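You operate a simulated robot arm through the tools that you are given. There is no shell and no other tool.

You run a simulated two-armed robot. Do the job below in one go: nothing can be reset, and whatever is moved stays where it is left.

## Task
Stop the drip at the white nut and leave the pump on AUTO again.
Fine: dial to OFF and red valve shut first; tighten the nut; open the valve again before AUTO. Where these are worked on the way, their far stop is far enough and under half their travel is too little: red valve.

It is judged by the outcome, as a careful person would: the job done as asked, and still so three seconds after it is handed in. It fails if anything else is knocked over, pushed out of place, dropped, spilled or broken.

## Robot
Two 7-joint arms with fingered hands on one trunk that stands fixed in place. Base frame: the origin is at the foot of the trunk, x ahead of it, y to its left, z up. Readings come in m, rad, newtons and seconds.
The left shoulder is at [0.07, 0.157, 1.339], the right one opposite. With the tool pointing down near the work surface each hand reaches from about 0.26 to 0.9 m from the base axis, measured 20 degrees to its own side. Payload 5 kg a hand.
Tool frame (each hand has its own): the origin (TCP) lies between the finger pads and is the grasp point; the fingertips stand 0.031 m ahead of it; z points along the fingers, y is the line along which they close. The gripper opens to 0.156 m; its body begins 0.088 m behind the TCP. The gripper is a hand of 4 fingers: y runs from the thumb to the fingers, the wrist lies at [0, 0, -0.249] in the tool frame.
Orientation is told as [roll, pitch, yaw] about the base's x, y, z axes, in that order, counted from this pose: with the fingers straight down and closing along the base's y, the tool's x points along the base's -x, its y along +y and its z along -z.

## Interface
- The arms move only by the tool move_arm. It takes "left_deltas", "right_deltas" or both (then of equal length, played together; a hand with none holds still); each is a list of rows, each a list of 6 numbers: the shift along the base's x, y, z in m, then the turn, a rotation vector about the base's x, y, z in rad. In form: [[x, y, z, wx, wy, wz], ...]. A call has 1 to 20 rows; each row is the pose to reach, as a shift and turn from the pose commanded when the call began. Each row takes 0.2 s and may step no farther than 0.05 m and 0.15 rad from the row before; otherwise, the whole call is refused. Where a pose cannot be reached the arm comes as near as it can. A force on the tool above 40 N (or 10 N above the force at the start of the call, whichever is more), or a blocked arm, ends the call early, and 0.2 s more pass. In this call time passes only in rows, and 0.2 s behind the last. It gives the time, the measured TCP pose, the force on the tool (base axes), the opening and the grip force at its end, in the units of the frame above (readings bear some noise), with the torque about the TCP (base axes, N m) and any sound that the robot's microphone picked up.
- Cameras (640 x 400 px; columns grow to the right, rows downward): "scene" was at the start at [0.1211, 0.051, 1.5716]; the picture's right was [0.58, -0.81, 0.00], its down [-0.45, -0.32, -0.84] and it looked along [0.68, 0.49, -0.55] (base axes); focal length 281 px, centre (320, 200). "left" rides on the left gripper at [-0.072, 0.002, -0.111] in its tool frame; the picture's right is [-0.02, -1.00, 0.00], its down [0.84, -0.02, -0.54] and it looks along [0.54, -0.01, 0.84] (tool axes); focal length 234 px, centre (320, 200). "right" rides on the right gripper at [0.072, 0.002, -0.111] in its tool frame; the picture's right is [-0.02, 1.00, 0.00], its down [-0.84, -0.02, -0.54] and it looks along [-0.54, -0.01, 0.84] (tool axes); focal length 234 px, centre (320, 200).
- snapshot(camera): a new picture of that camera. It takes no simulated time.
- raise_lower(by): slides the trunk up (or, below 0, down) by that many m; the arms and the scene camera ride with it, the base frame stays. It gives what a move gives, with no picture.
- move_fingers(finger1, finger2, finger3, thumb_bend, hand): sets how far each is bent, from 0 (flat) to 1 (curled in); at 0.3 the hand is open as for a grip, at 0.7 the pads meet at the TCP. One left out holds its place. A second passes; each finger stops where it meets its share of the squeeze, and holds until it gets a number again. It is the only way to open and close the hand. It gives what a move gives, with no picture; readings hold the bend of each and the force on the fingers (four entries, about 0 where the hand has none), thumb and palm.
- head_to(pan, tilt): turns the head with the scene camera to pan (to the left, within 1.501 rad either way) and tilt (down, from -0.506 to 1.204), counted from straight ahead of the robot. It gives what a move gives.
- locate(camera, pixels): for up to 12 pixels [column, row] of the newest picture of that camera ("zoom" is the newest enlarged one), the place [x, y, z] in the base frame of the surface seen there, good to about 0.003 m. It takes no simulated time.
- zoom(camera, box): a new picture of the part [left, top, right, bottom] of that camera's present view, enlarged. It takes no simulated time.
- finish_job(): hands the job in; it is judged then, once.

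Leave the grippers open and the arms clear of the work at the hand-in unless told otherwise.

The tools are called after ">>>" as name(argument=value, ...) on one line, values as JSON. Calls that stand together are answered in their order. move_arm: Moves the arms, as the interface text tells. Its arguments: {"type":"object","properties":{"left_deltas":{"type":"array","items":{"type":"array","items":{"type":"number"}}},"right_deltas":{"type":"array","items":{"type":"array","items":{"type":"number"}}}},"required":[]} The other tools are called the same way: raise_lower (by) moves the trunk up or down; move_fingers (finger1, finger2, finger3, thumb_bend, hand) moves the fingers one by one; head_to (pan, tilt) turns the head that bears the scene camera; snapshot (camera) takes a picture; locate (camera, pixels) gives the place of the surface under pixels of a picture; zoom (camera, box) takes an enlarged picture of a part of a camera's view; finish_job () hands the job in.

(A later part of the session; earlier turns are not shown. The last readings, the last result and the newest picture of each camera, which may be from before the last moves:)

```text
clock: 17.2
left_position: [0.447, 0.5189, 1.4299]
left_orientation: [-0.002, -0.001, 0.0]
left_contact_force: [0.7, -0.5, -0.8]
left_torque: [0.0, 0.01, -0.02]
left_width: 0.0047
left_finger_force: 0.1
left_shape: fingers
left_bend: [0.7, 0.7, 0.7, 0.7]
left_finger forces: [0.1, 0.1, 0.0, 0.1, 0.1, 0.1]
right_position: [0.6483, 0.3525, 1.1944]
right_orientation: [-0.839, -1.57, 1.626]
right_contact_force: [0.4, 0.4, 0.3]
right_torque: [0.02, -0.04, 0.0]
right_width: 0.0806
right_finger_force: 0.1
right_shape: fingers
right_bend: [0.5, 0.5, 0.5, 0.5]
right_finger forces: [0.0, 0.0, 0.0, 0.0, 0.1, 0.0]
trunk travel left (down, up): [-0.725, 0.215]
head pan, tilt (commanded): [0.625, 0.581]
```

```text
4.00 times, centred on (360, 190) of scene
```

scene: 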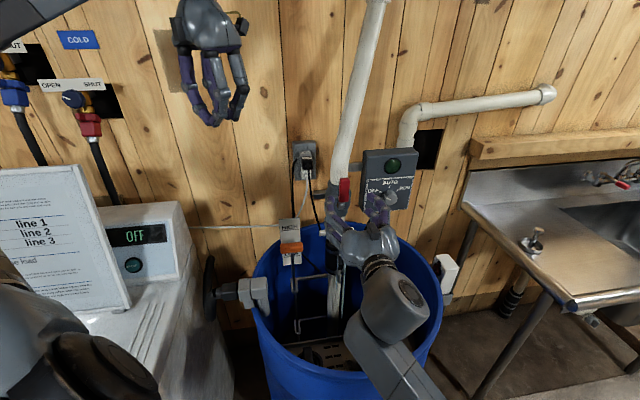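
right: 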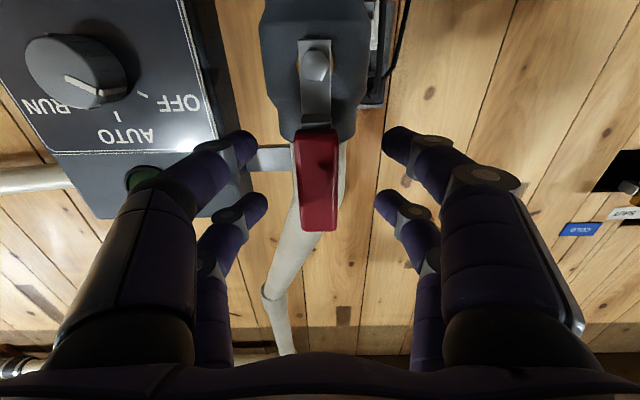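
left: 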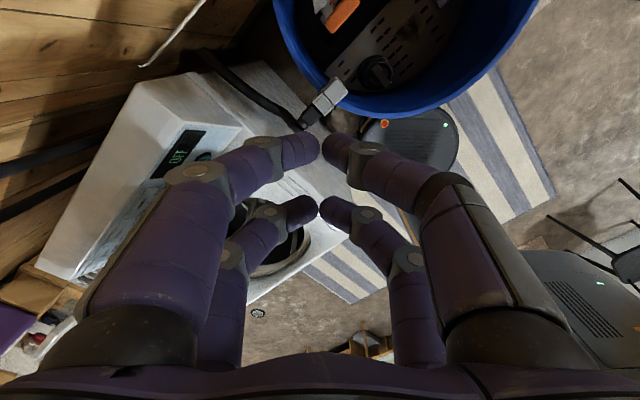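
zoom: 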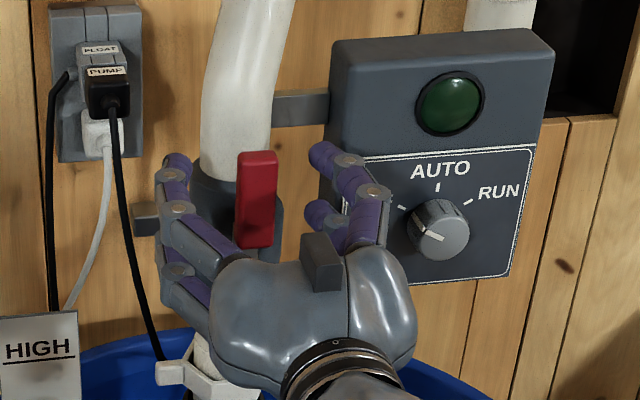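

The lever is between the fingers. I'll close them on it.

>>> move_fingers(hand="right", finger1=0.72, finger2=0.72, finger3=0.72, thumb_bend=0.72)

>>> snapshot(camera="right")

```text
clock: 18.2
left_position: [0.4461, 0.5183, 1.4295]
left_orientation: [0.001, 0.0, -0.001]
left_contact_force: [0.1, -0.2, 0.0]
left_torque: [0.01, 0.04, 0.0]
left_width: 0.0049
left_finger_force: 0.1
left_shape: fingers
left_bend: [0.7, 0.7, 0.7, 0.7]
left_finger forces: [0.1, 0.0, 0.0, 0.1, 0.0, 0.0]
right_position: [0.6488, 0.3515, 1.1948]
right_orientation: [-1.633, -1.569, 2.419]
right_contact_force: [7.4, 2.5, 3.3]
right_torque: [-0.03, -0.17, -0.08]
right_width: 0.0238
right_finger_force: 17.6
right_shape: fingers
right_bend: [0.64, 0.64, 0.64, 0.67]
right_finger forces: [7.9, 8.5, 7.2, 0.0, 12.1, 0.0]
trunk travel left (down, up): [-0.725, 0.215]
head pan, tilt (commanded): [0.625, 0.581]
```

```text
taken
```

right: 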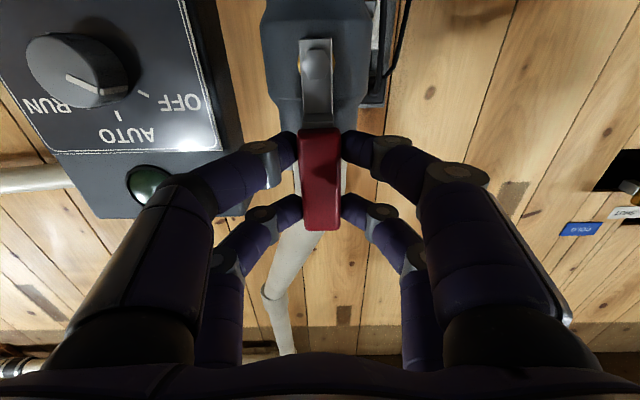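

The lever is pinched firmly (17 N, width 0.024). It should turn about the bolt at z=1.1355, 0.06 m below my grip. I'll try clockwise (to the right) by 0.2 rad to feel whether it moves that way.

>>> move_arm(right_deltas=[[0.0042, -0.0042, -0.0003, 0.0707, 0.0707, 0], [0.0084, -0.0084, -0.0012, 0.1414, 0.1414, 0]])

>>> snapshot(camera="right")

```text
clock: 18.8
left_position: [0.4452, 0.5209, 1.4288]
left_orientation: [-0.001, 0.0, 0.0]
left_contact_force: [0.0, -0.2, -0.4]
left_torque: [-0.02, 0.03, 0.02]
left_width: 0.0046
left_finger_force: 0.0
left_shape: fingers
left_bend: [0.7, 0.7, 0.7, 0.7]
left_finger forces: [0.0, 0.0, 0.1, 0.1, 0.1, 0.0]
right_position: [0.6532, 0.3486, 1.194]
right_orientation: [1.564, -1.373, -0.775]
right_contact_force: [-9.8, 8.7, -6.5]
right_torque: [-0.62, -0.7, 0.45]
right_width: 0.0238
right_finger_force: 21.5
right_shape: fingers
right_bend: [0.63, 0.58, 0.68, 0.67]
right_finger forces: [9.8, 17.9, 2.8, 0.0, 11.8, 0.1]
trunk travel left (down, up): [-0.725, 0.215]
head pan, tilt (commanded): [0.625, 0.581]
```

```text
taken
```

right: 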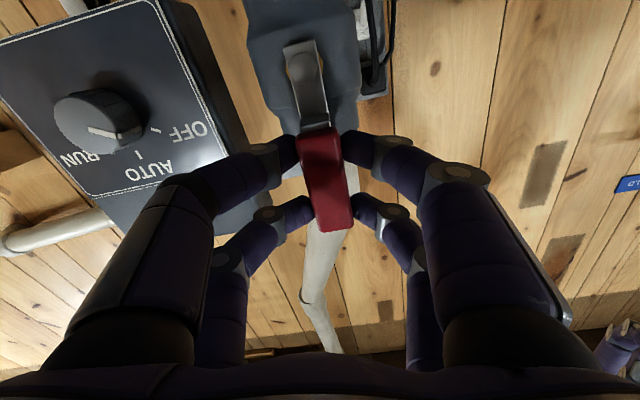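

The lever leans within my fingers and pushes back (about 13 N to the left), so it hardly moves clockwise. I'll go back and try the same amount counterclockwise, to the left.

>>> move_arm(right_deltas=[[-0.0042, 0.0042, 0.0009, -0.0707, -0.0707, 0], [-0.0084, 0.0084, 0.0012, -0.1414, -0.1414, 0], [-0.0126, 0.0126, 0.0009, -0.2121, -0.2121, 0], [-0.0168, 0.0168, 0.0, -0.2828, -0.2828, 0]])

>>> snapshot(camera="right")

```text
clock: 19.8
left_position: [0.4474, 0.5178, 1.4306]
left_orientation: [-0.001, 0.0, 0.001]
left_contact_force: [-0.3, -1.1, 0.5]
left_torque: [-0.03, -0.04, 0.01]
left_width: 0.0047
left_finger_force: 0.0
left_shape: fingers
left_bend: [0.7, 0.7, 0.7, 0.7]
left_finger forces: [0.0, 0.0, 0.0, 0.0, 0.0, 0.0]
right_position: [0.6394, 0.3614, 1.1936]
right_orientation: [-1.566, -1.369, 2.351]
right_contact_force: [1.5, 0.0, -5.3]
right_torque: [0.03, 0.06, 0.06]
right_width: 0.0237
right_finger_force: 17.9
right_shape: fingers
right_bend: [0.62, 0.62, 0.64, 0.67]
right_finger forces: [9.1, 9.2, 8.1, 0.0, 9.8, 0.0]
trunk travel left (down, up): [-0.725, 0.215]
head pan, tilt (commanded): [0.625, 0.581]
```

```text
taken
```

right: 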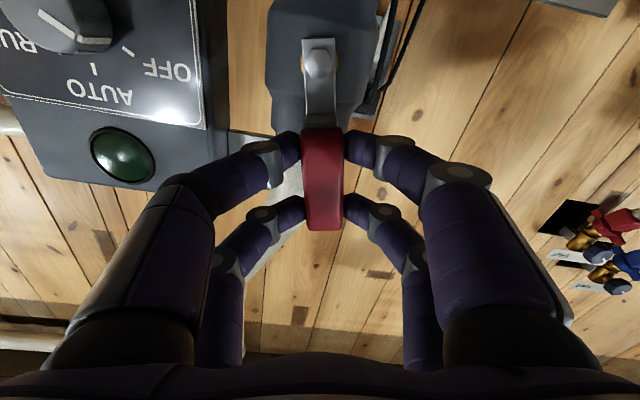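

The lever follows easily to the left, so shut is with the lever pointing left. I'll keep following the arc about the bolt, to about 0.9 rad first.

>>> move_arm(right_deltas=[[-0.0057, 0.0057, -0.0022, -0.099, -0.099, 0], [-0.0111, 0.0111, -0.0055, -0.198, -0.198, 0], [-0.0161, 0.0161, -0.0099, -0.297, -0.297, 0], [-0.0206, 0.0206, -0.0152, -0.396, -0.396, 0], [-0.0246, 0.0246, -0.0213, -0.495, -0.495, 0]])

>>> snapshot(camera="right")

>>> snapshot(camera="scene")

```text
clock: 21.0
left_position: [0.4478, 0.5195, 1.4298]
left_orientation: [0.0, 0.0, 0.002]
left_contact_force: [0.6, 0.5, 0.3]
left_torque: [-0.01, 0.0, 0.02]
left_width: 0.0047
left_finger_force: 0.1
left_shape: fingers
left_bend: [0.7, 0.7, 0.7, 0.7]
left_finger forces: [0.0, 0.0, 0.0, 0.0, 0.1, 0.0]
right_position: [0.6133, 0.3868, 1.1733]
right_orientation: [-1.571, -0.669, 2.358]
right_contact_force: [-0.6, 1.7, -2.9]
right_torque: [0.16, 0.22, 0.12]
right_width: 0.0239
right_finger_force: 18.3
right_shape: fingers
right_bend: [0.62, 0.62, 0.64, 0.68]
right_finger forces: [11.0, 8.8, 8.3, 0.1, 7.8, 0.0]
trunk travel left (down, up): [-0.725, 0.215]
head pan, tilt (commanded): [0.625, 0.581]
```

```text
taken
```

right: 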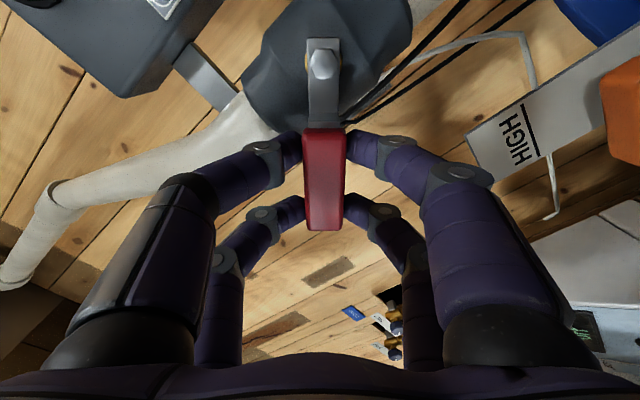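

```text
taken
```

scene: 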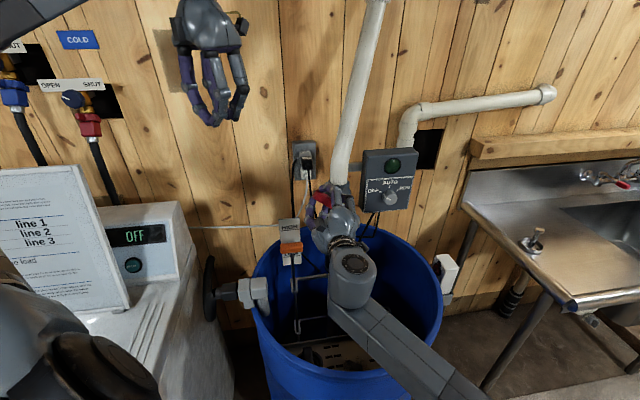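

It follows smoothly at 0.9 rad; the hand clears the HIGH plate. I'll continue to the full quarter turn.

>>> move_arm(right_deltas=[[-0.0033, 0.0033, -0.0069, -0.099, -0.099, 0], [-0.0059, 0.0059, -0.0144, -0.198, -0.198, 0], [-0.0078, 0.0078, -0.0223, -0.297, -0.297, 0], [-0.0088, 0.0088, -0.0304, -0.396, -0.396, 0], [-0.0091, 0.0091, -0.037, -0.474, -0.474, 0]])

>>> snapshot(camera="right")

>>> zoom(camera="scene", box=[260, 150, 420, 250])

```text
clock: 22.2
left_position: [0.4452, 0.5207, 1.4299]
left_orientation: [-0.001, 0.0, 0.0]
left_contact_force: [0.6, 0.3, -0.2]
left_torque: [0.04, 0.0, 0.01]
left_width: 0.0048
left_finger_force: 0.1
left_shape: fingers
left_bend: [0.7, 0.7, 0.7, 0.7]
left_finger forces: [0.0, 0.0, 0.0, 0.0, 0.0, 0.1]
right_position: [0.6038, 0.3978, 1.135]
right_orientation: [-1.569, 0.004, 2.36]
right_contact_force: [-8.2, 13.2, -7.0]
right_torque: [0.15, 0.45, 0.43]
right_width: 0.0239
right_finger_force: 18.3
right_shape: fingers
right_bend: [0.61, 0.62, 0.64, 0.68]
right_finger forces: [11.9, 9.2, 7.6, 0.1, 6.8, 0.1]
trunk travel left (down, up): [-0.725, 0.215]
head pan, tilt (commanded): [0.625, 0.581]
```

```text
taken
```

right: 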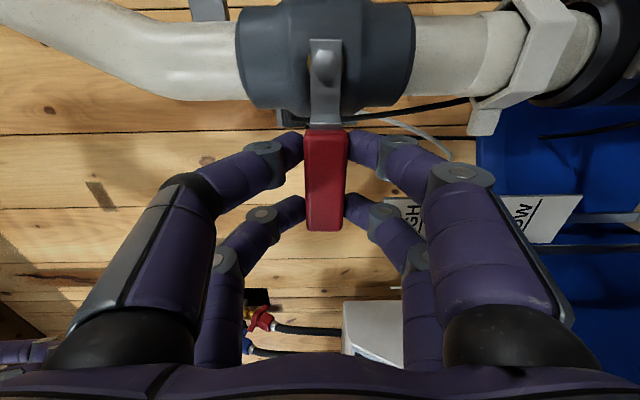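

```text
4.00 times, centred on (340, 200) of scene
```

zoom: 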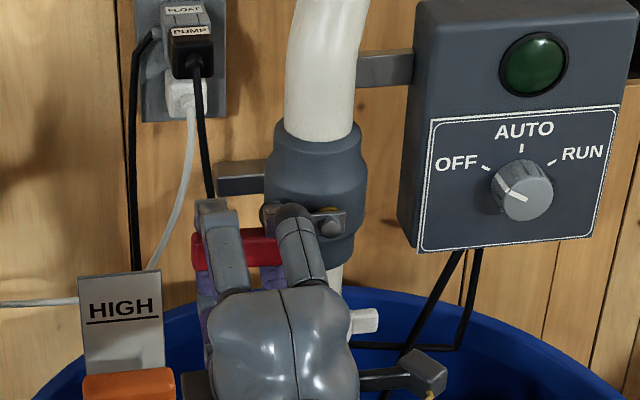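

The lever now points straight left, across the pipe: shut. I'll release it and back straight off.

>>> move_fingers(hand="right", finger1=0.52, finger2=0.52, finger3=0.52, thumb_bend=0.52)

>>> move_arm(right_deltas=[[-0.02, -0.02, 0, 0, 0, 0], [-0.045, -0.045, 0, 0, 0, 0], [-0.07, -0.07, 0, 0, 0, 0], [-0.095, -0.095, 0, 0, 0, 0]])

>>> snapshot(camera="right")

>>> snapshot(camera="scene")

```text
clock: 23.2
left_position: [0.4466, 0.5174, 1.4297]
left_orientation: [0.0, 0.0, 0.0]
left_contact_force: [0.0, 1.0, -0.1]
left_torque: [0.0, 0.0, 0.02]
left_width: 0.0047
left_finger_force: 0.0
left_shape: fingers
left_bend: [0.7, 0.7, 0.7, 0.7]
left_finger forces: [0.0, 0.0, 0.0, 0.0, 0.0, 0.0]
right_position: [0.6065, 0.3945, 1.1354]
right_orientation: [-1.571, 0.0, 2.355]
right_contact_force: [0.5, 0.3, -0.4]
right_torque: [-0.03, 0.01, -0.01]
right_width: 0.0722
right_finger_force: 0.1
right_shape: fingers
right_bend: [0.52, 0.52, 0.52, 0.52]
right_finger forces: [0.0, 0.0, 0.0, 0.0, 0.1, 0.0]
trunk travel left (down, up): [-0.725, 0.215]
head pan, tilt (commanded): [0.625, 0.581]
```

```text
clock: 24.2
left_position: [0.4462, 0.5168, 1.4316]
left_orientation: [0.003, 0.001, 0.0]
left_contact_force: [-0.9, -0.6, -0.7]
left_torque: [0.03, 0.0, 0.02]
left_width: 0.0047
left_finger_force: 0.1
left_shape: fingers
left_bend: [0.7, 0.7, 0.7, 0.7]
left_finger forces: [0.1, 0.0, 0.0, 0.0, 0.0, 0.0]
right_position: [0.5103, 0.2966, 1.1357]
right_orientation: [-1.57, 0.0, 2.355]
right_contact_force: [0.4, -0.4, 0.1]
right_torque: [-0.04, -0.01, -0.01]
right_width: 0.0725
right_finger_force: 0.0
right_shape: fingers
right_bend: [0.52, 0.52, 0.52, 0.52]
right_finger forces: [0.0, 0.0, 0.0, 0.1, 0.0, 0.0]
trunk travel left (down, up): [-0.725, 0.215]
head pan, tilt (commanded): [0.625, 0.581]
```

```text
taken
```

right: 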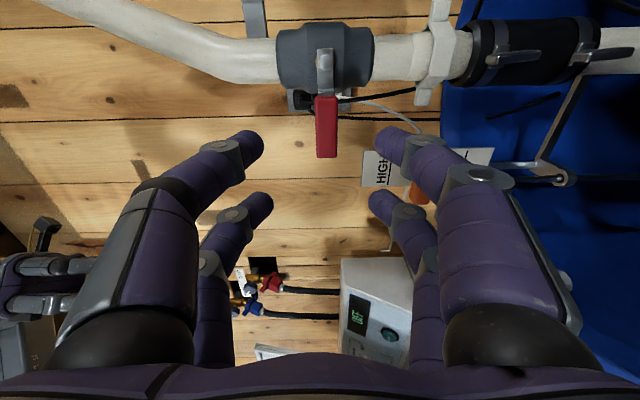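

```text
taken
```

scene: 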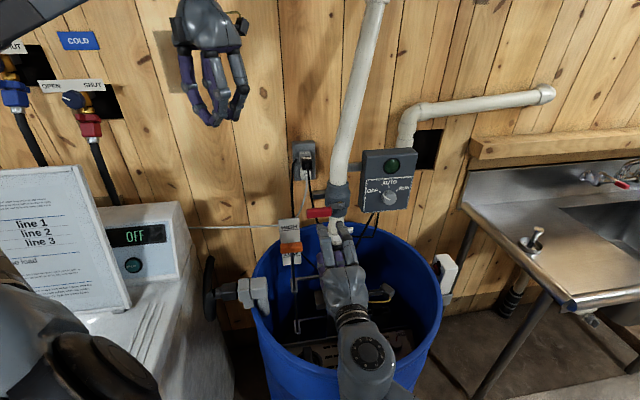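

The lever stays pointing left and the water has stopped running below the nut. Now the nut: in the right camera it's at (438,55) with wings at (440,8) and (424,95). I'll look closer.

>>> zoom(camera="right", box=[360, 0, 520, 120])

>>> locate(camera="right", pixels=[[424, 97], [440, 10], [437, 55], [455, 55], [400, 55], [470, 50], [426, 85], [438, 25], [418, 97], [430, 97], [411, 52], [437, 75]])

```text
3.33 times, centred on (440, 60) of right
```

zoom: 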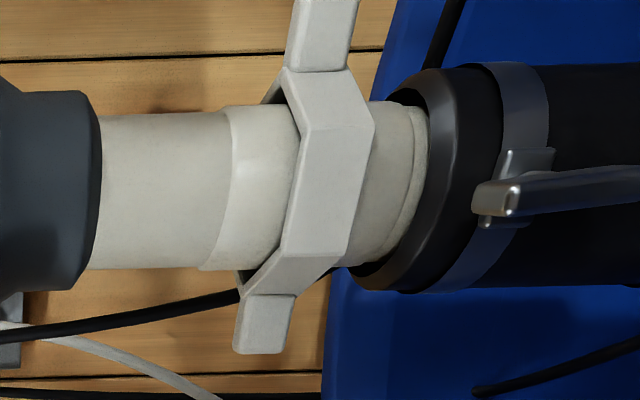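

```text
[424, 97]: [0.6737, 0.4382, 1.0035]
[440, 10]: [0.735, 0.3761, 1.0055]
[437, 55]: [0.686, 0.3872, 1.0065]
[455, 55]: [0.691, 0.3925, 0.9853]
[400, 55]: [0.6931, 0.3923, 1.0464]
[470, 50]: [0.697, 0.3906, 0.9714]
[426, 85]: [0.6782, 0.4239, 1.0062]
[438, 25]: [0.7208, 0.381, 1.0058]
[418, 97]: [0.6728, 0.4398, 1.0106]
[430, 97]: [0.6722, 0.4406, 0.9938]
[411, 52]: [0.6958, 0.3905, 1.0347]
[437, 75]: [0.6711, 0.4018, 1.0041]
```

The nut sits at z≈1.005 with its wings parallel to the wall: left wing [0.674, 0.439], right wing [0.735, 0.376], so its axis is at about [0.705, 0.408]. Before reaching there I need the barrel rim's height and what is behind and beside the nut.

>>> zoom(camera="scene", box=[230, 200, 470, 400])

>>> locate(camera="zoom", pixels=[[70, 200], [62, 240], [150, 100], [400, 105], [480, 140], [545, 205], [570, 260], [545, 330], [110, 330], [200, 60], [330, 60], [420, 60]])

```text
2.00 times, centred on (350, 300) of scene
```

zoom: 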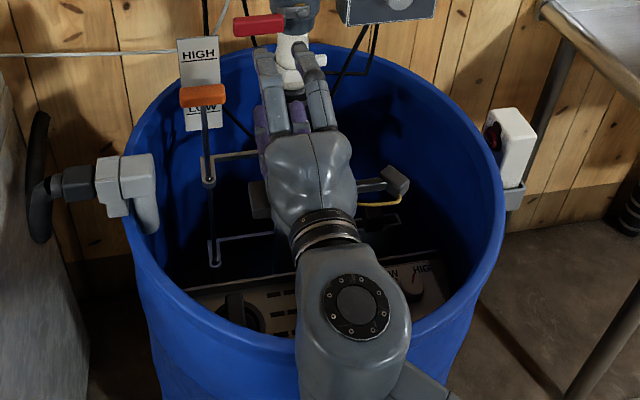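

```text
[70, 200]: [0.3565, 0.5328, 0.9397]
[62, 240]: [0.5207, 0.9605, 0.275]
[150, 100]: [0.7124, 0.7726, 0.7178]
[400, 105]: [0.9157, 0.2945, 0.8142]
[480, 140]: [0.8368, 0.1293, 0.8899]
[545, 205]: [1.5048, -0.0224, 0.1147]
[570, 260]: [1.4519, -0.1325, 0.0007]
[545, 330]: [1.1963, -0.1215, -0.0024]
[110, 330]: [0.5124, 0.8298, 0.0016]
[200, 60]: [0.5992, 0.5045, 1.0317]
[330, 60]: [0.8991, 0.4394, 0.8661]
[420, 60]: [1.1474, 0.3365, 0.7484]
```

The rim is at about z=0.90, well below the nut, and there is a lot of space behind the pipe. I'll check how high the right forearm rides over the front rim before I lower the hand.

>>> locate(camera="scene", pixels=[[365, 352], [345, 330], [385, 395], [350, 385], [345, 290], [335, 250], [302, 247], [291, 247], [300, 235], [292, 260], [281, 246], [405, 380]])

>>> head_to(pan=0.4, tilt=0.9)

>>> snapshot(camera="scene")

```text
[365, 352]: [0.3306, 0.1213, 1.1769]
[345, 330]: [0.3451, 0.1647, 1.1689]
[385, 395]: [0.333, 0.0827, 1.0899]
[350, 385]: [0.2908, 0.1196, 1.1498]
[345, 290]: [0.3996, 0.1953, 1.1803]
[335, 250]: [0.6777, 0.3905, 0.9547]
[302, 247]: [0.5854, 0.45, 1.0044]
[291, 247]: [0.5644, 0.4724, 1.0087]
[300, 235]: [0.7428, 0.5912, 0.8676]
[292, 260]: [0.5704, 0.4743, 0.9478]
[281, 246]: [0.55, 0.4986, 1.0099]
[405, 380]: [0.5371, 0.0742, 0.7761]
```

```text
clock: 25.0
left_position: [0.446, 0.5189, 1.4307]
left_orientation: [0.001, 0.001, 0.0]
left_contact_force: [-0.3, 1.0, 0.5]
left_torque: [-0.01, -0.03, -0.01]
left_width: 0.0046
left_finger_force: 0.1
left_shape: fingers
left_bend: [0.7, 0.7, 0.7, 0.7]
left_finger forces: [0.0, 0.1, 0.0, 0.1, 0.1, 0.0]
right_position: [0.5121, 0.3008, 1.1364]
right_orientation: [-1.569, 0.001, 2.357]
right_contact_force: [-0.6, 0.4, -0.3]
right_torque: [0.0, -0.02, 0.0]
right_width: 0.0725
right_finger_force: 0.0
right_shape: fingers
right_bend: [0.52, 0.52, 0.52, 0.52]
right_finger forces: [0.0, 0.1, 0.1, 0.0, 0.0, 0.0]
trunk travel left (down, up): [-0.725, 0.215]
head pan, tilt (commanded): [0.4, 0.901]
```

```text
taken
```

scene: 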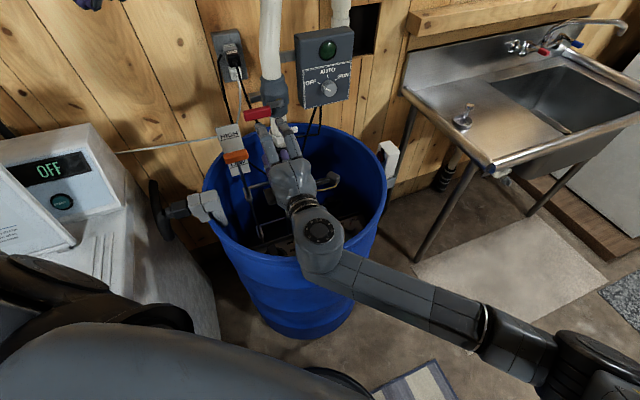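

The forearm passes over the front rim and goes to the right. I'll measure its height and the rim's from this view.

>>> locate(camera="scene", pixels=[[320, 230], [340, 262], [400, 290], [450, 310], [520, 345], [590, 370], [330, 288], [240, 250], [265, 262], [377, 190], [362, 240], [385, 210]])

```text
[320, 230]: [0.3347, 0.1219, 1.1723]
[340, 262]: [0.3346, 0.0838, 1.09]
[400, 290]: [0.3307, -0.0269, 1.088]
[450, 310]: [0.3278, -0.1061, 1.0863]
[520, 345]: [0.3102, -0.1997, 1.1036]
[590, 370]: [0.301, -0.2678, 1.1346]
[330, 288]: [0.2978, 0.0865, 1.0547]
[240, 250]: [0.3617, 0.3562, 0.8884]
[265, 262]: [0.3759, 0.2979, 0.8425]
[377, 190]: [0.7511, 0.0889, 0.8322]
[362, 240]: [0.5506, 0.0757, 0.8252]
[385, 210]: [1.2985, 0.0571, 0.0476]
```

The forearm's underside would come close to the rim (z≈0.90) if I lowered the hand as it is. I'll raise the trunk 0.2 m so the elbow sits higher, then lower the hand with a slight downward tilt.

>>> raise_lower(by=0.2)

>>> move_fingers(hand="right", finger1=0.72, finger2=0.72, finger3=0.72, thumb_bend=0.72)

>>> head_to(pan=0.625, tilt=0.75)

>>> snapshot(camera="scene")

>>> snapshot(camera="right")

```text
clock: 27.2
left_position: [0.4465, 0.5182, 1.6303]
left_orientation: [0.001, -0.002, -0.001]
left_contact_force: [-0.2, -0.1, -0.4]
left_torque: [0.0, 0.02, 0.0]
left_width: 0.0046
left_finger_force: 0.0
left_shape: fingers
left_bend: [0.7, 0.7, 0.7, 0.7]
left_finger forces: [0.0, 0.0, 0.0, 0.0, 0.1, 0.1]
right_position: [0.5095, 0.2989, 1.3353]
right_orientation: [-1.569, 0.001, 2.355]
right_contact_force: [-0.4, -0.2, 0.6]
right_torque: [-0.02, 0.01, 0.0]
right_width: 0.0726
right_finger_force: 0.0
right_shape: fingers
right_bend: [0.52, 0.52, 0.52, 0.52]
right_finger forces: [0.0, 0.0, 0.0, 0.0, 0.0, 0.0]
trunk travel left (down, up): [-0.925, 0.015]
head pan, tilt (commanded): [0.4, 0.901]
```

```text
clock: 28.2
left_position: [0.4465, 0.5181, 1.6292]
left_orientation: [0.0, -0.001, 0.001]
left_contact_force: [0.1, 0.0, -0.1]
left_torque: [-0.03, 0.06, 0.01]
left_width: 0.0047
left_finger_force: 0.0
left_shape: fingers
left_bend: [0.7, 0.7, 0.7, 0.7]
left_finger forces: [0.0, 0.0, 0.0, 0.0, 0.1, 0.0]
right_position: [0.5115, 0.3001, 1.3351]
right_orientation: [-1.57, 0.001, 2.357]
right_contact_force: [0.2, 1.0, 0.1]
right_torque: [-0.01, 0.02, 0.0]
right_width: 0.0012
right_finger_force: 0.1
right_shape: fingers
right_bend: [0.71, 0.71, 0.71, 0.71]
right_finger forces: [0.0, 0.0, 0.0, 0.0, 0.0, 0.0]
trunk travel left (down, up): [-0.925, 0.015]
head pan, tilt (commanded): [0.4, 0.901]
```

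```text
clock: 28.9
left_position: [0.4478, 0.5179, 1.63]
left_orientation: [-0.002, 0.0, 0.002]
left_contact_force: [-0.2, 0.1, -1.0]
left_torque: [-0.03, 0.0, 0.0]
left_width: 0.0049
left_finger_force: 0.0
left_shape: fingers
left_bend: [0.7, 0.7, 0.7, 0.7]
left_finger forces: [0.1, 0.1, 0.0, 0.0, 0.0, 0.1]
right_position: [0.5108, 0.2988, 1.3369]
right_orientation: [-1.57, -0.002, 2.356]
right_contact_force: [-0.1, -0.7, 0.2]
right_torque: [-0.01, -0.02, 0.03]
right_width: 0.001
right_finger_force: 0.1
right_shape: fingers
right_bend: [0.71, 0.71, 0.71, 0.71]
right_finger forces: [0.1, 0.0, 0.0, 0.1, 0.0, 0.1]
trunk travel left (down, up): [-0.925, 0.015]
head pan, tilt (commanded): [0.625, 0.75]
```

```text
taken
```

scene: 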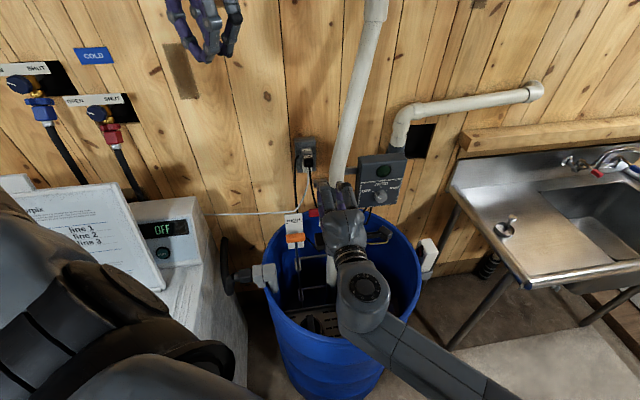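

```text
taken
```

right: 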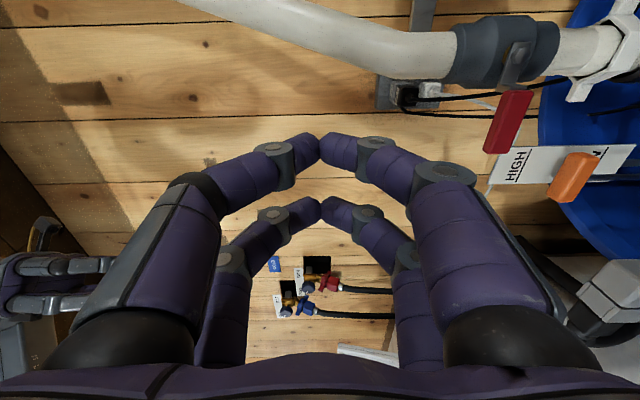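

The beak is closed. Plan for the nut, assuming it tightens clockwise seen from above: push the left wing toward the wall with the beak. First I'll lower the hand to nut height while still well in front of it, turning it 10° further left and 8° downward.

>>> move_arm(right_deltas=[[0, 0, -0.04, -0.0134, 0.0113, 0.0218], [0, 0, -0.08, -0.0268, 0.0225, 0.0436], [0, 0, -0.12, -0.0402, 0.0338, 0.0654], [0, 0, -0.16, -0.0537, 0.045, 0.0872], [0, 0, -0.2, -0.0671, 0.0563, 0.1089], [0, 0, -0.24, -0.0805, 0.0676, 0.1307], [0, 0, -0.28, -0.0939, 0.0788, 0.1525], [0, 0, -0.3264, -0.1073, 0.0901, 0.1743]])

>>> snapshot(camera="scene")

>>> snapshot(camera="right")

```text
clock: 30.7
left_position: [0.4476, 0.5194, 1.631]
left_orientation: [0.0, 0.0, 0.0]
left_contact_force: [-0.2, -0.4, 0.4]
left_torque: [-0.01, 0.05, -0.04]
left_width: 0.0047
left_finger_force: 0.2
left_shape: fingers
left_bend: [0.7, 0.7, 0.7, 0.7]
left_finger forces: [0.0, 0.0, 0.0, 0.0, 0.0, 0.0]
right_position: [0.5113, 0.2999, 1.0101]
right_orientation: [-1.431, 0.0, 2.533]
right_contact_force: [-0.2, 0.4, 0.4]
right_torque: [0.01, -0.01, -0.01]
right_width: 0.0012
right_finger_force: 0.1
right_shape: fingers
right_bend: [0.71, 0.71, 0.71, 0.71]
right_finger forces: [0.0, 0.1, 0.0, 0.0, 0.1, 0.0]
trunk travel left (down, up): [-0.925, 0.015]
head pan, tilt (commanded): [0.625, 0.75]
```

```text
taken
```

scene: 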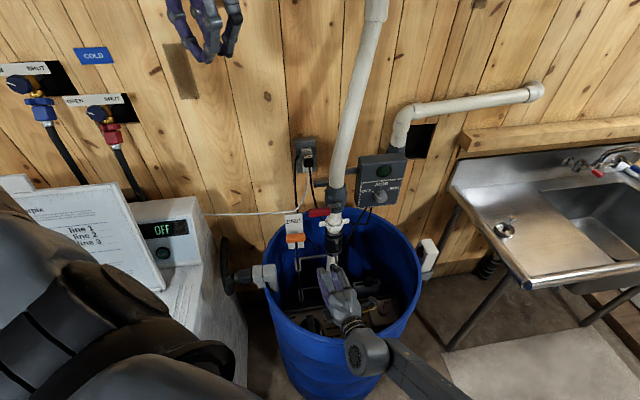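

```text
taken
```

right: 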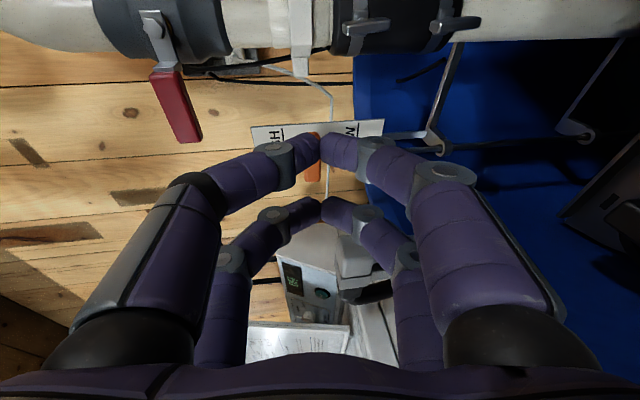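

The hand is at nut height. The right camera shows the left wing at (301,65), and the float (orange) behind the tips at (313,170). I'll measure the wing, the float and the coupling from here.

>>> locate(camera="right", pixels=[[301, 68], [301, 55], [294, 65], [308, 65], [313, 158], [310, 178], [313, 138], [350, 20], [265, 25], [300, 20], [345, 130], [175, 100]])

>>> zoom(camera="scene", box=[270, 180, 400, 310])

```text
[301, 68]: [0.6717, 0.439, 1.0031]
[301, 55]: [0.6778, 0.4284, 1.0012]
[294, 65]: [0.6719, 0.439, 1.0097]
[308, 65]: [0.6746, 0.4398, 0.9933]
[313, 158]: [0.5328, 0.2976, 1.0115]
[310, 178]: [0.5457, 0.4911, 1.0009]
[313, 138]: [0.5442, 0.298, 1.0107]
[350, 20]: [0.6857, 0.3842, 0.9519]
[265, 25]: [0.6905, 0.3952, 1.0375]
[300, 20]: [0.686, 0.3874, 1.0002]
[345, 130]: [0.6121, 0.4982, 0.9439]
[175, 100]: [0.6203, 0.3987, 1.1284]
```

```text
3.08 times, centred on (335, 245) of scene
```

zoom: 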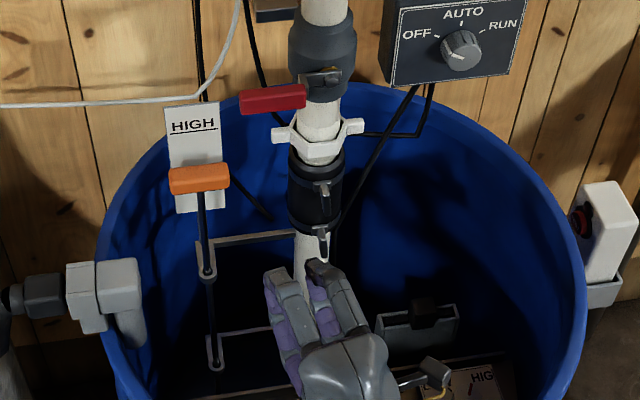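

The left wing's front face is at n≈0.786, u≈0.155–0.17, z 0.993–1.011. I'll move forward beneath the lever until the beak is about 0.02 m short of the wing, keeping right of the float.

>>> move_arm(right_deltas=[[0.031, 0.026, -0.001, 0, 0, 0], [0.062, 0.052, -0.002, 0, 0, 0], [0.0792, 0.0766, -0.002, 0, 0, 0], [0.0964, 0.1012, -0.002, 0, 0, 0], [0.1079, 0.1176, -0.002, 0, 0, 0]])

>>> snapshot(camera="right")

>>> zoom(camera="scene", box=[280, 190, 376, 250])

```text
clock: 32.1
left_position: [0.4467, 0.5176, 1.6309]
left_orientation: [0.0, 0.001, 0.001]
left_contact_force: [0.4, -0.5, -0.4]
left_torque: [-0.02, -0.01, -0.01]
left_width: 0.0045
left_finger_force: 0.1
left_shape: fingers
left_bend: [0.7, 0.7, 0.7, 0.7]
left_finger forces: [0.0, 0.0, 0.1, 0.0, 0.0, 0.0]
right_position: [0.6338, 0.362, 0.9927]
right_orientation: [-1.41, 0.028, 2.496]
right_contact_force: [-0.3, -4.3, 3.3]
right_torque: [-0.11, -0.04, -0.11]
right_width: 0.0003
right_finger_force: 3.9
right_shape: fingers
right_bend: [0.72, 0.71, 0.71, 0.71]
right_finger forces: [7.4, 0.0, 0.0, 0.1, 0.0, 0.0]
right hand out of reach, approached as far as the arm can: row 5
trunk travel left (down, up): [-0.925, 0.015]
head pan, tilt (commanded): [0.625, 0.75]
stopped in row 5 (right hand): the arm was blocked; the commanded pose is now the measured one
```

```text
taken
```

right: 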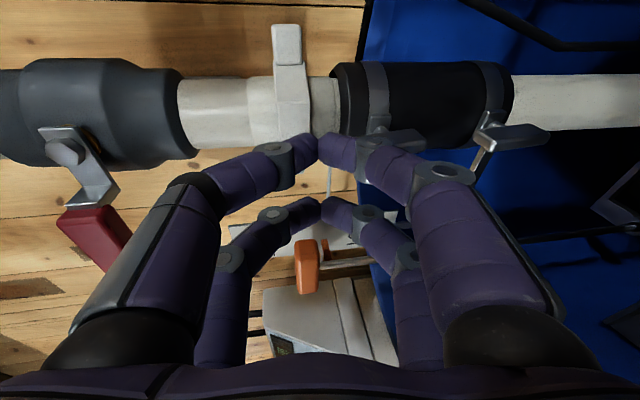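

```text
6.67 times, centred on (328, 220) of scene
```

zoom: 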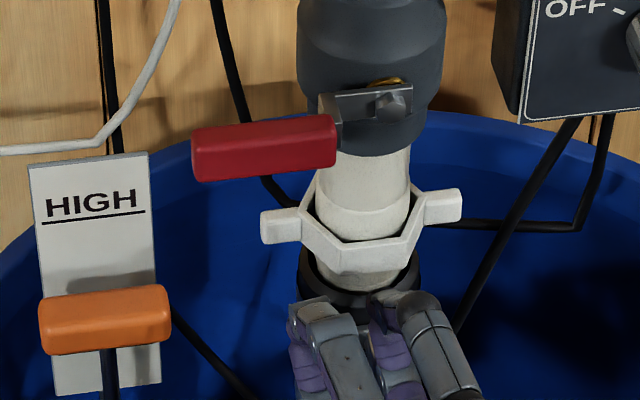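

The raised trunk took the nut out of the right arm's reach: the hand fell short and finger1 touched the coupling lightly (about 4 N). The nut hasn't moved. I'll back off, raise the hand by 0.14 m, then lower the trunk by 0.13 m to regain reach.

>>> move_arm(right_deltas=[[-0.02, -0.025, 0.003, 0, 0, 0], [-0.05, -0.055, 0.01, 0, 0, 0], [-0.08, -0.075, 0.03, 0, 0, 0], [-0.1, -0.085, 0.07, 0, 0, 0], [-0.105, -0.088, 0.11, 0, 0, 0], [-0.105, -0.088, 0.15, 0, 0, 0]])

>>> raise_lower(by=-0.13)

>>> snapshot(camera="scene")

>>> snapshot(camera="right")

```text
clock: 33.5
left_position: [0.4448, 0.519, 1.6311]
left_orientation: [0.0, 0.0, 0.001]
left_contact_force: [0.6, -0.3, -0.7]
left_torque: [0.03, -0.03, 0.0]
left_width: 0.0044
left_finger_force: 0.1
left_shape: fingers
left_bend: [0.7, 0.7, 0.7, 0.7]
left_finger forces: [0.1, 0.0, 0.0, 0.0, 0.0, 0.1]
right_position: [0.5246, 0.2793, 1.143]
right_orientation: [-1.41, 0.026, 2.5]
right_contact_force: [0.0, -0.8, 0.9]
right_torque: [0.03, -0.05, -0.01]
right_width: 0.001
right_finger_force: 0.0
right_shape: fingers
right_bend: [0.71, 0.71, 0.71, 0.71]
right_finger forces: [0.1, 0.0, 0.1, 0.1, 0.0, 0.0]
trunk travel left (down, up): [-0.925, 0.015]
head pan, tilt (commanded): [0.625, 0.75]
```

```text
clock: 35.1
left_position: [0.4467, 0.5171, 1.4999]
left_orientation: [0.0, 0.0, -0.001]
left_contact_force: [-0.6, 0.7, -0.5]
left_torque: [-0.02, 0.02, -0.01]
left_width: 0.0048
left_finger_force: 0.1
left_shape: fingers
left_bend: [0.7, 0.7, 0.7, 0.7]
left_finger forces: [0.0, 0.0, 0.1, 0.1, 0.0, 0.1]
right_position: [0.5253, 0.2799, 1.0115]
right_orientation: [-1.411, 0.022, 2.499]
right_contact_force: [-0.1, -0.3, -0.1]
right_torque: [0.01, 0.01, 0.01]
right_width: 0.001
right_finger_force: 0.1
right_shape: fingers
right_bend: [0.71, 0.71, 0.71, 0.71]
right_finger forces: [0.1, 0.0, 0.0, 0.0, 0.0, 0.1]
trunk travel left (down, up): [-0.795, 0.145]
head pan, tilt (commanded): [0.625, 0.75]
```

```text
taken
```

scene: 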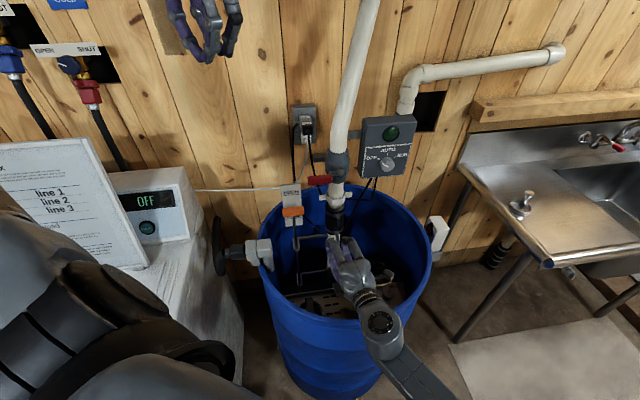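

```text
taken
```

right: 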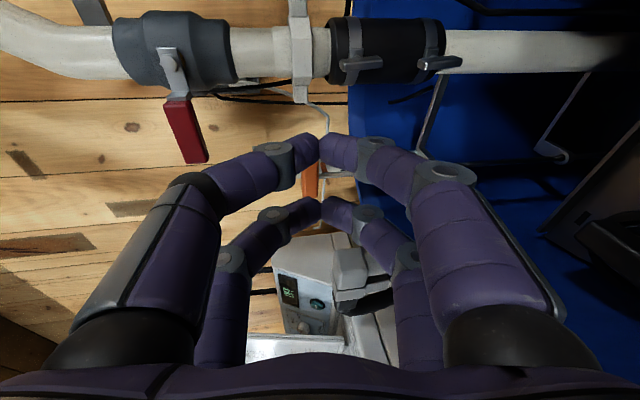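

The reach is better now: the hand is at [0.525, 0.280, 1.011]. I'll try the approach again toward the left wing, stopping about 0.02 m short.

>>> move_arm(right_deltas=[[0.024, 0.0355, -0.002, 0, 0, 0.017], [0.0475, 0.0709, -0.005, 0, 0, 0.034], [0.0647, 0.0955, -0.005, 0, 0, 0.034], [0.0819, 0.1201, -0.005, 0, 0, 0.034], [0.0934, 0.1364, -0.005, 0, 0, 0.034]])

>>> snapshot(camera="right")

>>> zoom(camera="scene", box=[270, 170, 398, 250])

>>> snapshot(camera="scene")

```text
clock: 36.3
left_position: [0.4482, 0.5191, 1.4986]
left_orientation: [-0.001, 0.0, 0.001]
left_contact_force: [-1.0, 0.4, -0.4]
left_torque: [-0.04, 0.03, -0.03]
left_width: 0.0047
left_finger_force: 0.0
left_shape: fingers
left_bend: [0.7, 0.7, 0.7, 0.7]
left_finger forces: [0.1, 0.0, 0.1, 0.1, 0.0, 0.0]
right_position: [0.6192, 0.418, 1.0046]
right_orientation: [-1.408, 0.023, 2.535]
right_contact_force: [-0.3, 0.4, -0.4]
right_torque: [0.0, -0.03, -0.04]
right_width: 0.0011
right_finger_force: 0.0
right_shape: fingers
right_bend: [0.71, 0.71, 0.71, 0.71]
right_finger forces: [0.1, 0.0, 0.0, 0.1, 0.0, 0.0]
trunk travel left (down, up): [-0.795, 0.145]
head pan, tilt (commanded): [0.625, 0.75]
```

```text
taken
```

right: 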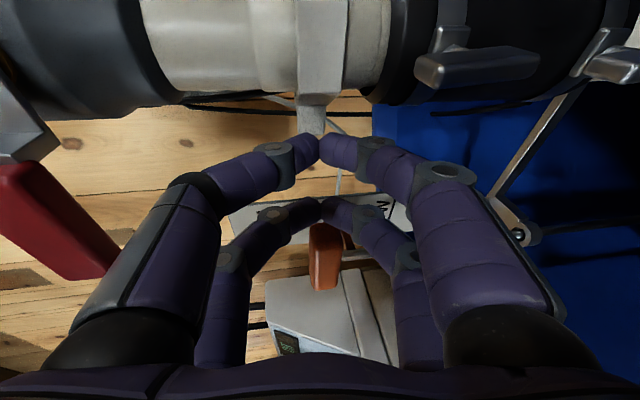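

```text
5.00 times, centred on (334, 210) of scene
```

zoom: 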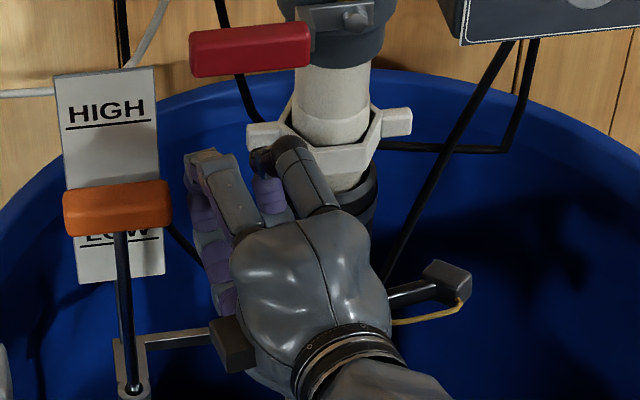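

```text
taken
```

scene: 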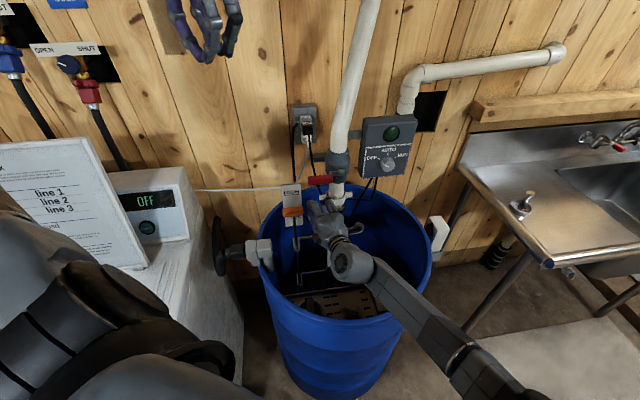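

The right-hand pair of the beak is just in front of the left wing and the float is clear at left. I'll check the forearm's clearance over the rim.

>>> locate(camera="scene", pixels=[[350, 262], [380, 285], [420, 320], [460, 350], [390, 308], [420, 285], [432, 232], [440, 220], [425, 290], [400, 315], [500, 390], [365, 275]])

```text
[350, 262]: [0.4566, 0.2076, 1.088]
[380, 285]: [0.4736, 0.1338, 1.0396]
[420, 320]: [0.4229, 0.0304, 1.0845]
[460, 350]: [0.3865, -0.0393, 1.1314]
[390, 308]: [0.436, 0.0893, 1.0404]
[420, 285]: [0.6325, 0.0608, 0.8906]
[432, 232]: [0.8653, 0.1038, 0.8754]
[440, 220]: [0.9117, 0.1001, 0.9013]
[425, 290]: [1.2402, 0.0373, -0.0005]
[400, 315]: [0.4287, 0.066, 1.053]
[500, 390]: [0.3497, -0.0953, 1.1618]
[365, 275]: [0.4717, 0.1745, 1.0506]
```

The forearm clears the rim by about 0.06 m. Now I'll press the wing gently toward the wall and watch the force.

>>> move_arm(right_deltas=[[0.0057, 0.0082, 0, 0, 0, 0], [0.0105, 0.0145, 0, 0, 0, 0], [0.014, 0.018, 0, 0, 0, 0], [0.0175, 0.0215, 0, 0, 0, 0]])

>>> snapshot(camera="right")

>>> zoom(camera="scene", box=[270, 170, 398, 250])

```text
clock: 37.3
left_position: [0.4458, 0.5186, 1.5]
left_orientation: [0.001, 0.0, -0.001]
left_contact_force: [0.4, -0.4, -0.9]
left_torque: [-0.01, 0.06, 0.0]
left_width: 0.0047
left_finger_force: 0.1
left_shape: fingers
left_bend: [0.7, 0.7, 0.7, 0.7]
left_finger forces: [0.0, 0.0, 0.1, 0.1, 0.0, 0.0]
right_position: [0.6356, 0.4367, 1.0075]
right_orientation: [-1.409, 0.022, 2.532]
right_contact_force: [-0.7, -0.1, 0.9]
right_torque: [0.03, -0.07, -0.03]
right_width: 0.0011
right_finger_force: 0.1
right_shape: fingers
right_bend: [0.71, 0.71, 0.71, 0.71]
right_finger forces: [0.1, 0.1, 0.1, 0.0, 0.0, 0.0]
trunk travel left (down, up): [-0.795, 0.145]
head pan, tilt (commanded): [0.625, 0.75]
```

```text
taken
```

right: 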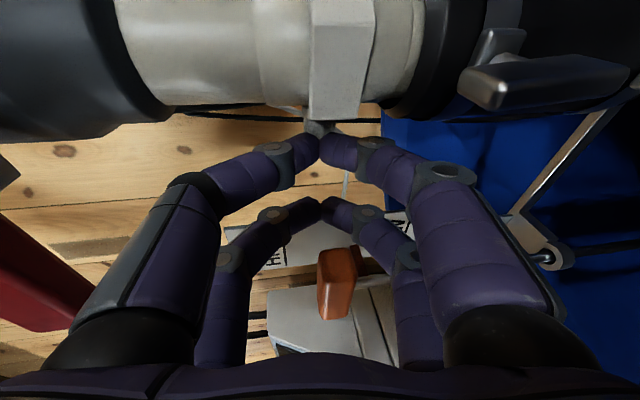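

```text
5.00 times, centred on (334, 210) of scene
```

zoom: 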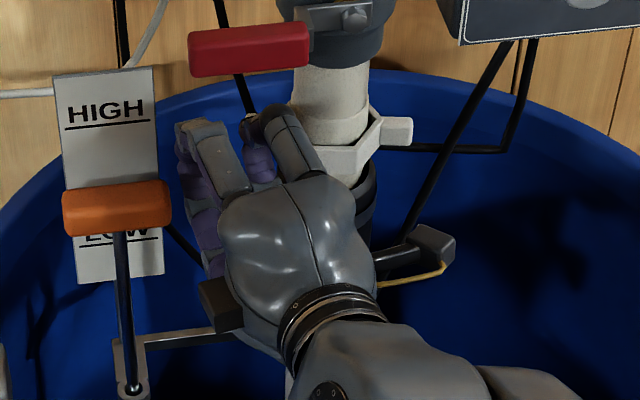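

No contact force yet, though the tips look right at the wing. I'll keep pushing in small steps.

>>> move_arm(right_deltas=[[0.0035, 0.0035, -0.001, 0, 0, 0], [0.007, 0.007, -0.002, 0, 0, 0], [0.0105, 0.0105, -0.003, 0, 0, 0]])

>>> snapshot(camera="right")

>>> zoom(camera="scene", box=[270, 170, 398, 250])

```text
clock: 38.1
left_position: [0.4467, 0.5178, 1.5014]
left_orientation: [-0.001, 0.0, 0.0]
left_contact_force: [0.4, -0.6, 0.1]
left_torque: [-0.01, -0.01, -0.01]
left_width: 0.0045
left_finger_force: 0.1
left_shape: fingers
left_bend: [0.7, 0.7, 0.7, 0.7]
left_finger forces: [0.1, 0.0, 0.0, 0.1, 0.0, 0.1]
right_position: [0.6467, 0.4481, 1.0052]
right_orientation: [-1.412, 0.026, 2.535]
right_contact_force: [0.0, -0.9, 5.2]
right_torque: [0.05, -0.15, -0.03]
right_width: 0.0023
right_finger_force: 3.0
right_shape: fingers
right_bend: [0.71, 0.71, 0.71, 0.69]
right_finger forces: [0.0, 0.0, 0.0, 0.0, 5.9, 0.1]
trunk travel left (down, up): [-0.795, 0.145]
head pan, tilt (commanded): [0.625, 0.75]
```

```text
taken
```

right: 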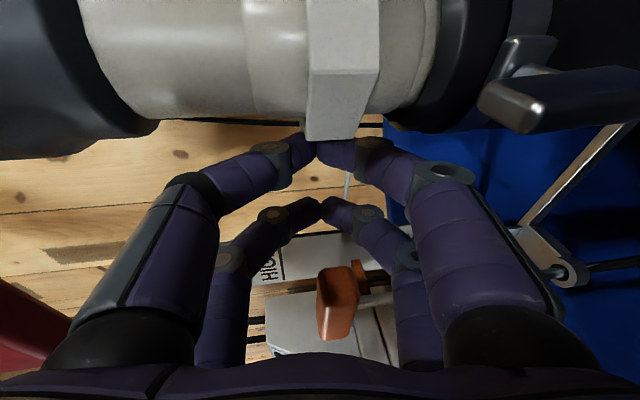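

```text
5.00 times, centred on (334, 210) of scene
```

zoom: 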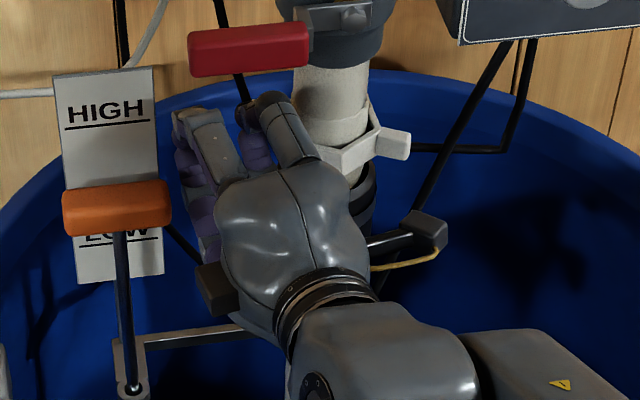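

The nut is turning: the right wing has swung toward me (now near (392,143) in the zoom) with very little force. I'll push on further, shifting slightly left to stay off the hex.

>>> move_arm(right_deltas=[[0.003, 0.004, 0, 0, 0, 0], [0.006, 0.008, 0, 0, 0, 0], [0.0085, 0.0115, 0, 0, 0, 0], [0.011, 0.015, 0, 0, 0, 0]])

>>> snapshot(camera="right")

>>> zoom(camera="scene", box=[270, 170, 398, 250])

```text
clock: 39.1
left_position: [0.4392, 0.5219, 1.5004]
left_orientation: [-0.002, -0.005, 0.003]
left_contact_force: [-0.2, -0.2, -0.1]
left_torque: [-0.01, -0.02, 0.03]
left_width: 0.0047
left_finger_force: 0.0
left_shape: fingers
left_bend: [0.7, 0.7, 0.7, 0.7]
left_finger forces: [0.0, 0.0, 0.1, 0.0, 0.0, 0.0]
right_position: [0.6606, 0.4552, 1.0005]
right_orientation: [-1.406, 0.035, 2.525]
right_contact_force: [-21.4, 12.0, 0.4]
right_torque: [0.39, 0.65, -0.23]
right_width: 0.0008
right_finger_force: 12.4
right_shape: fingers
right_bend: [0.72, 0.71, 0.71, 0.71]
right_finger forces: [23.9, 0.0, 0.0, 0.0, 0.0, 0.0]
trunk travel left (down, up): [-0.795, 0.145]
head pan, tilt (commanded): [0.625, 0.75]
```

```text
taken
```

right: 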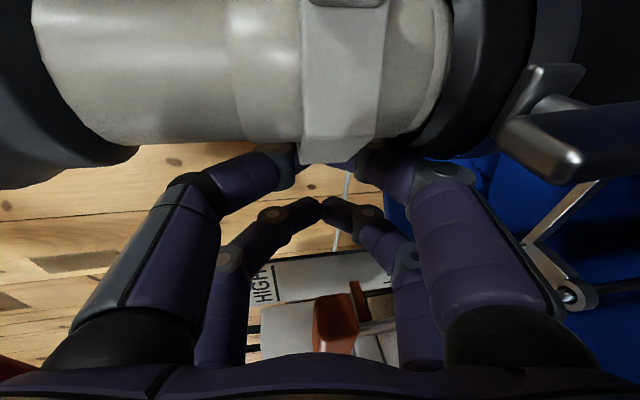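

```text
5.00 times, centred on (334, 210) of scene
```

zoom: 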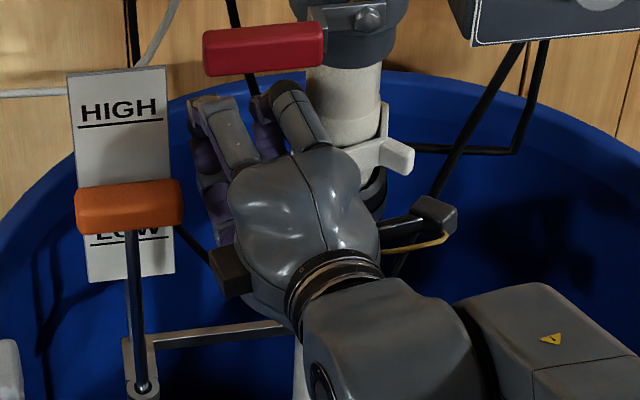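

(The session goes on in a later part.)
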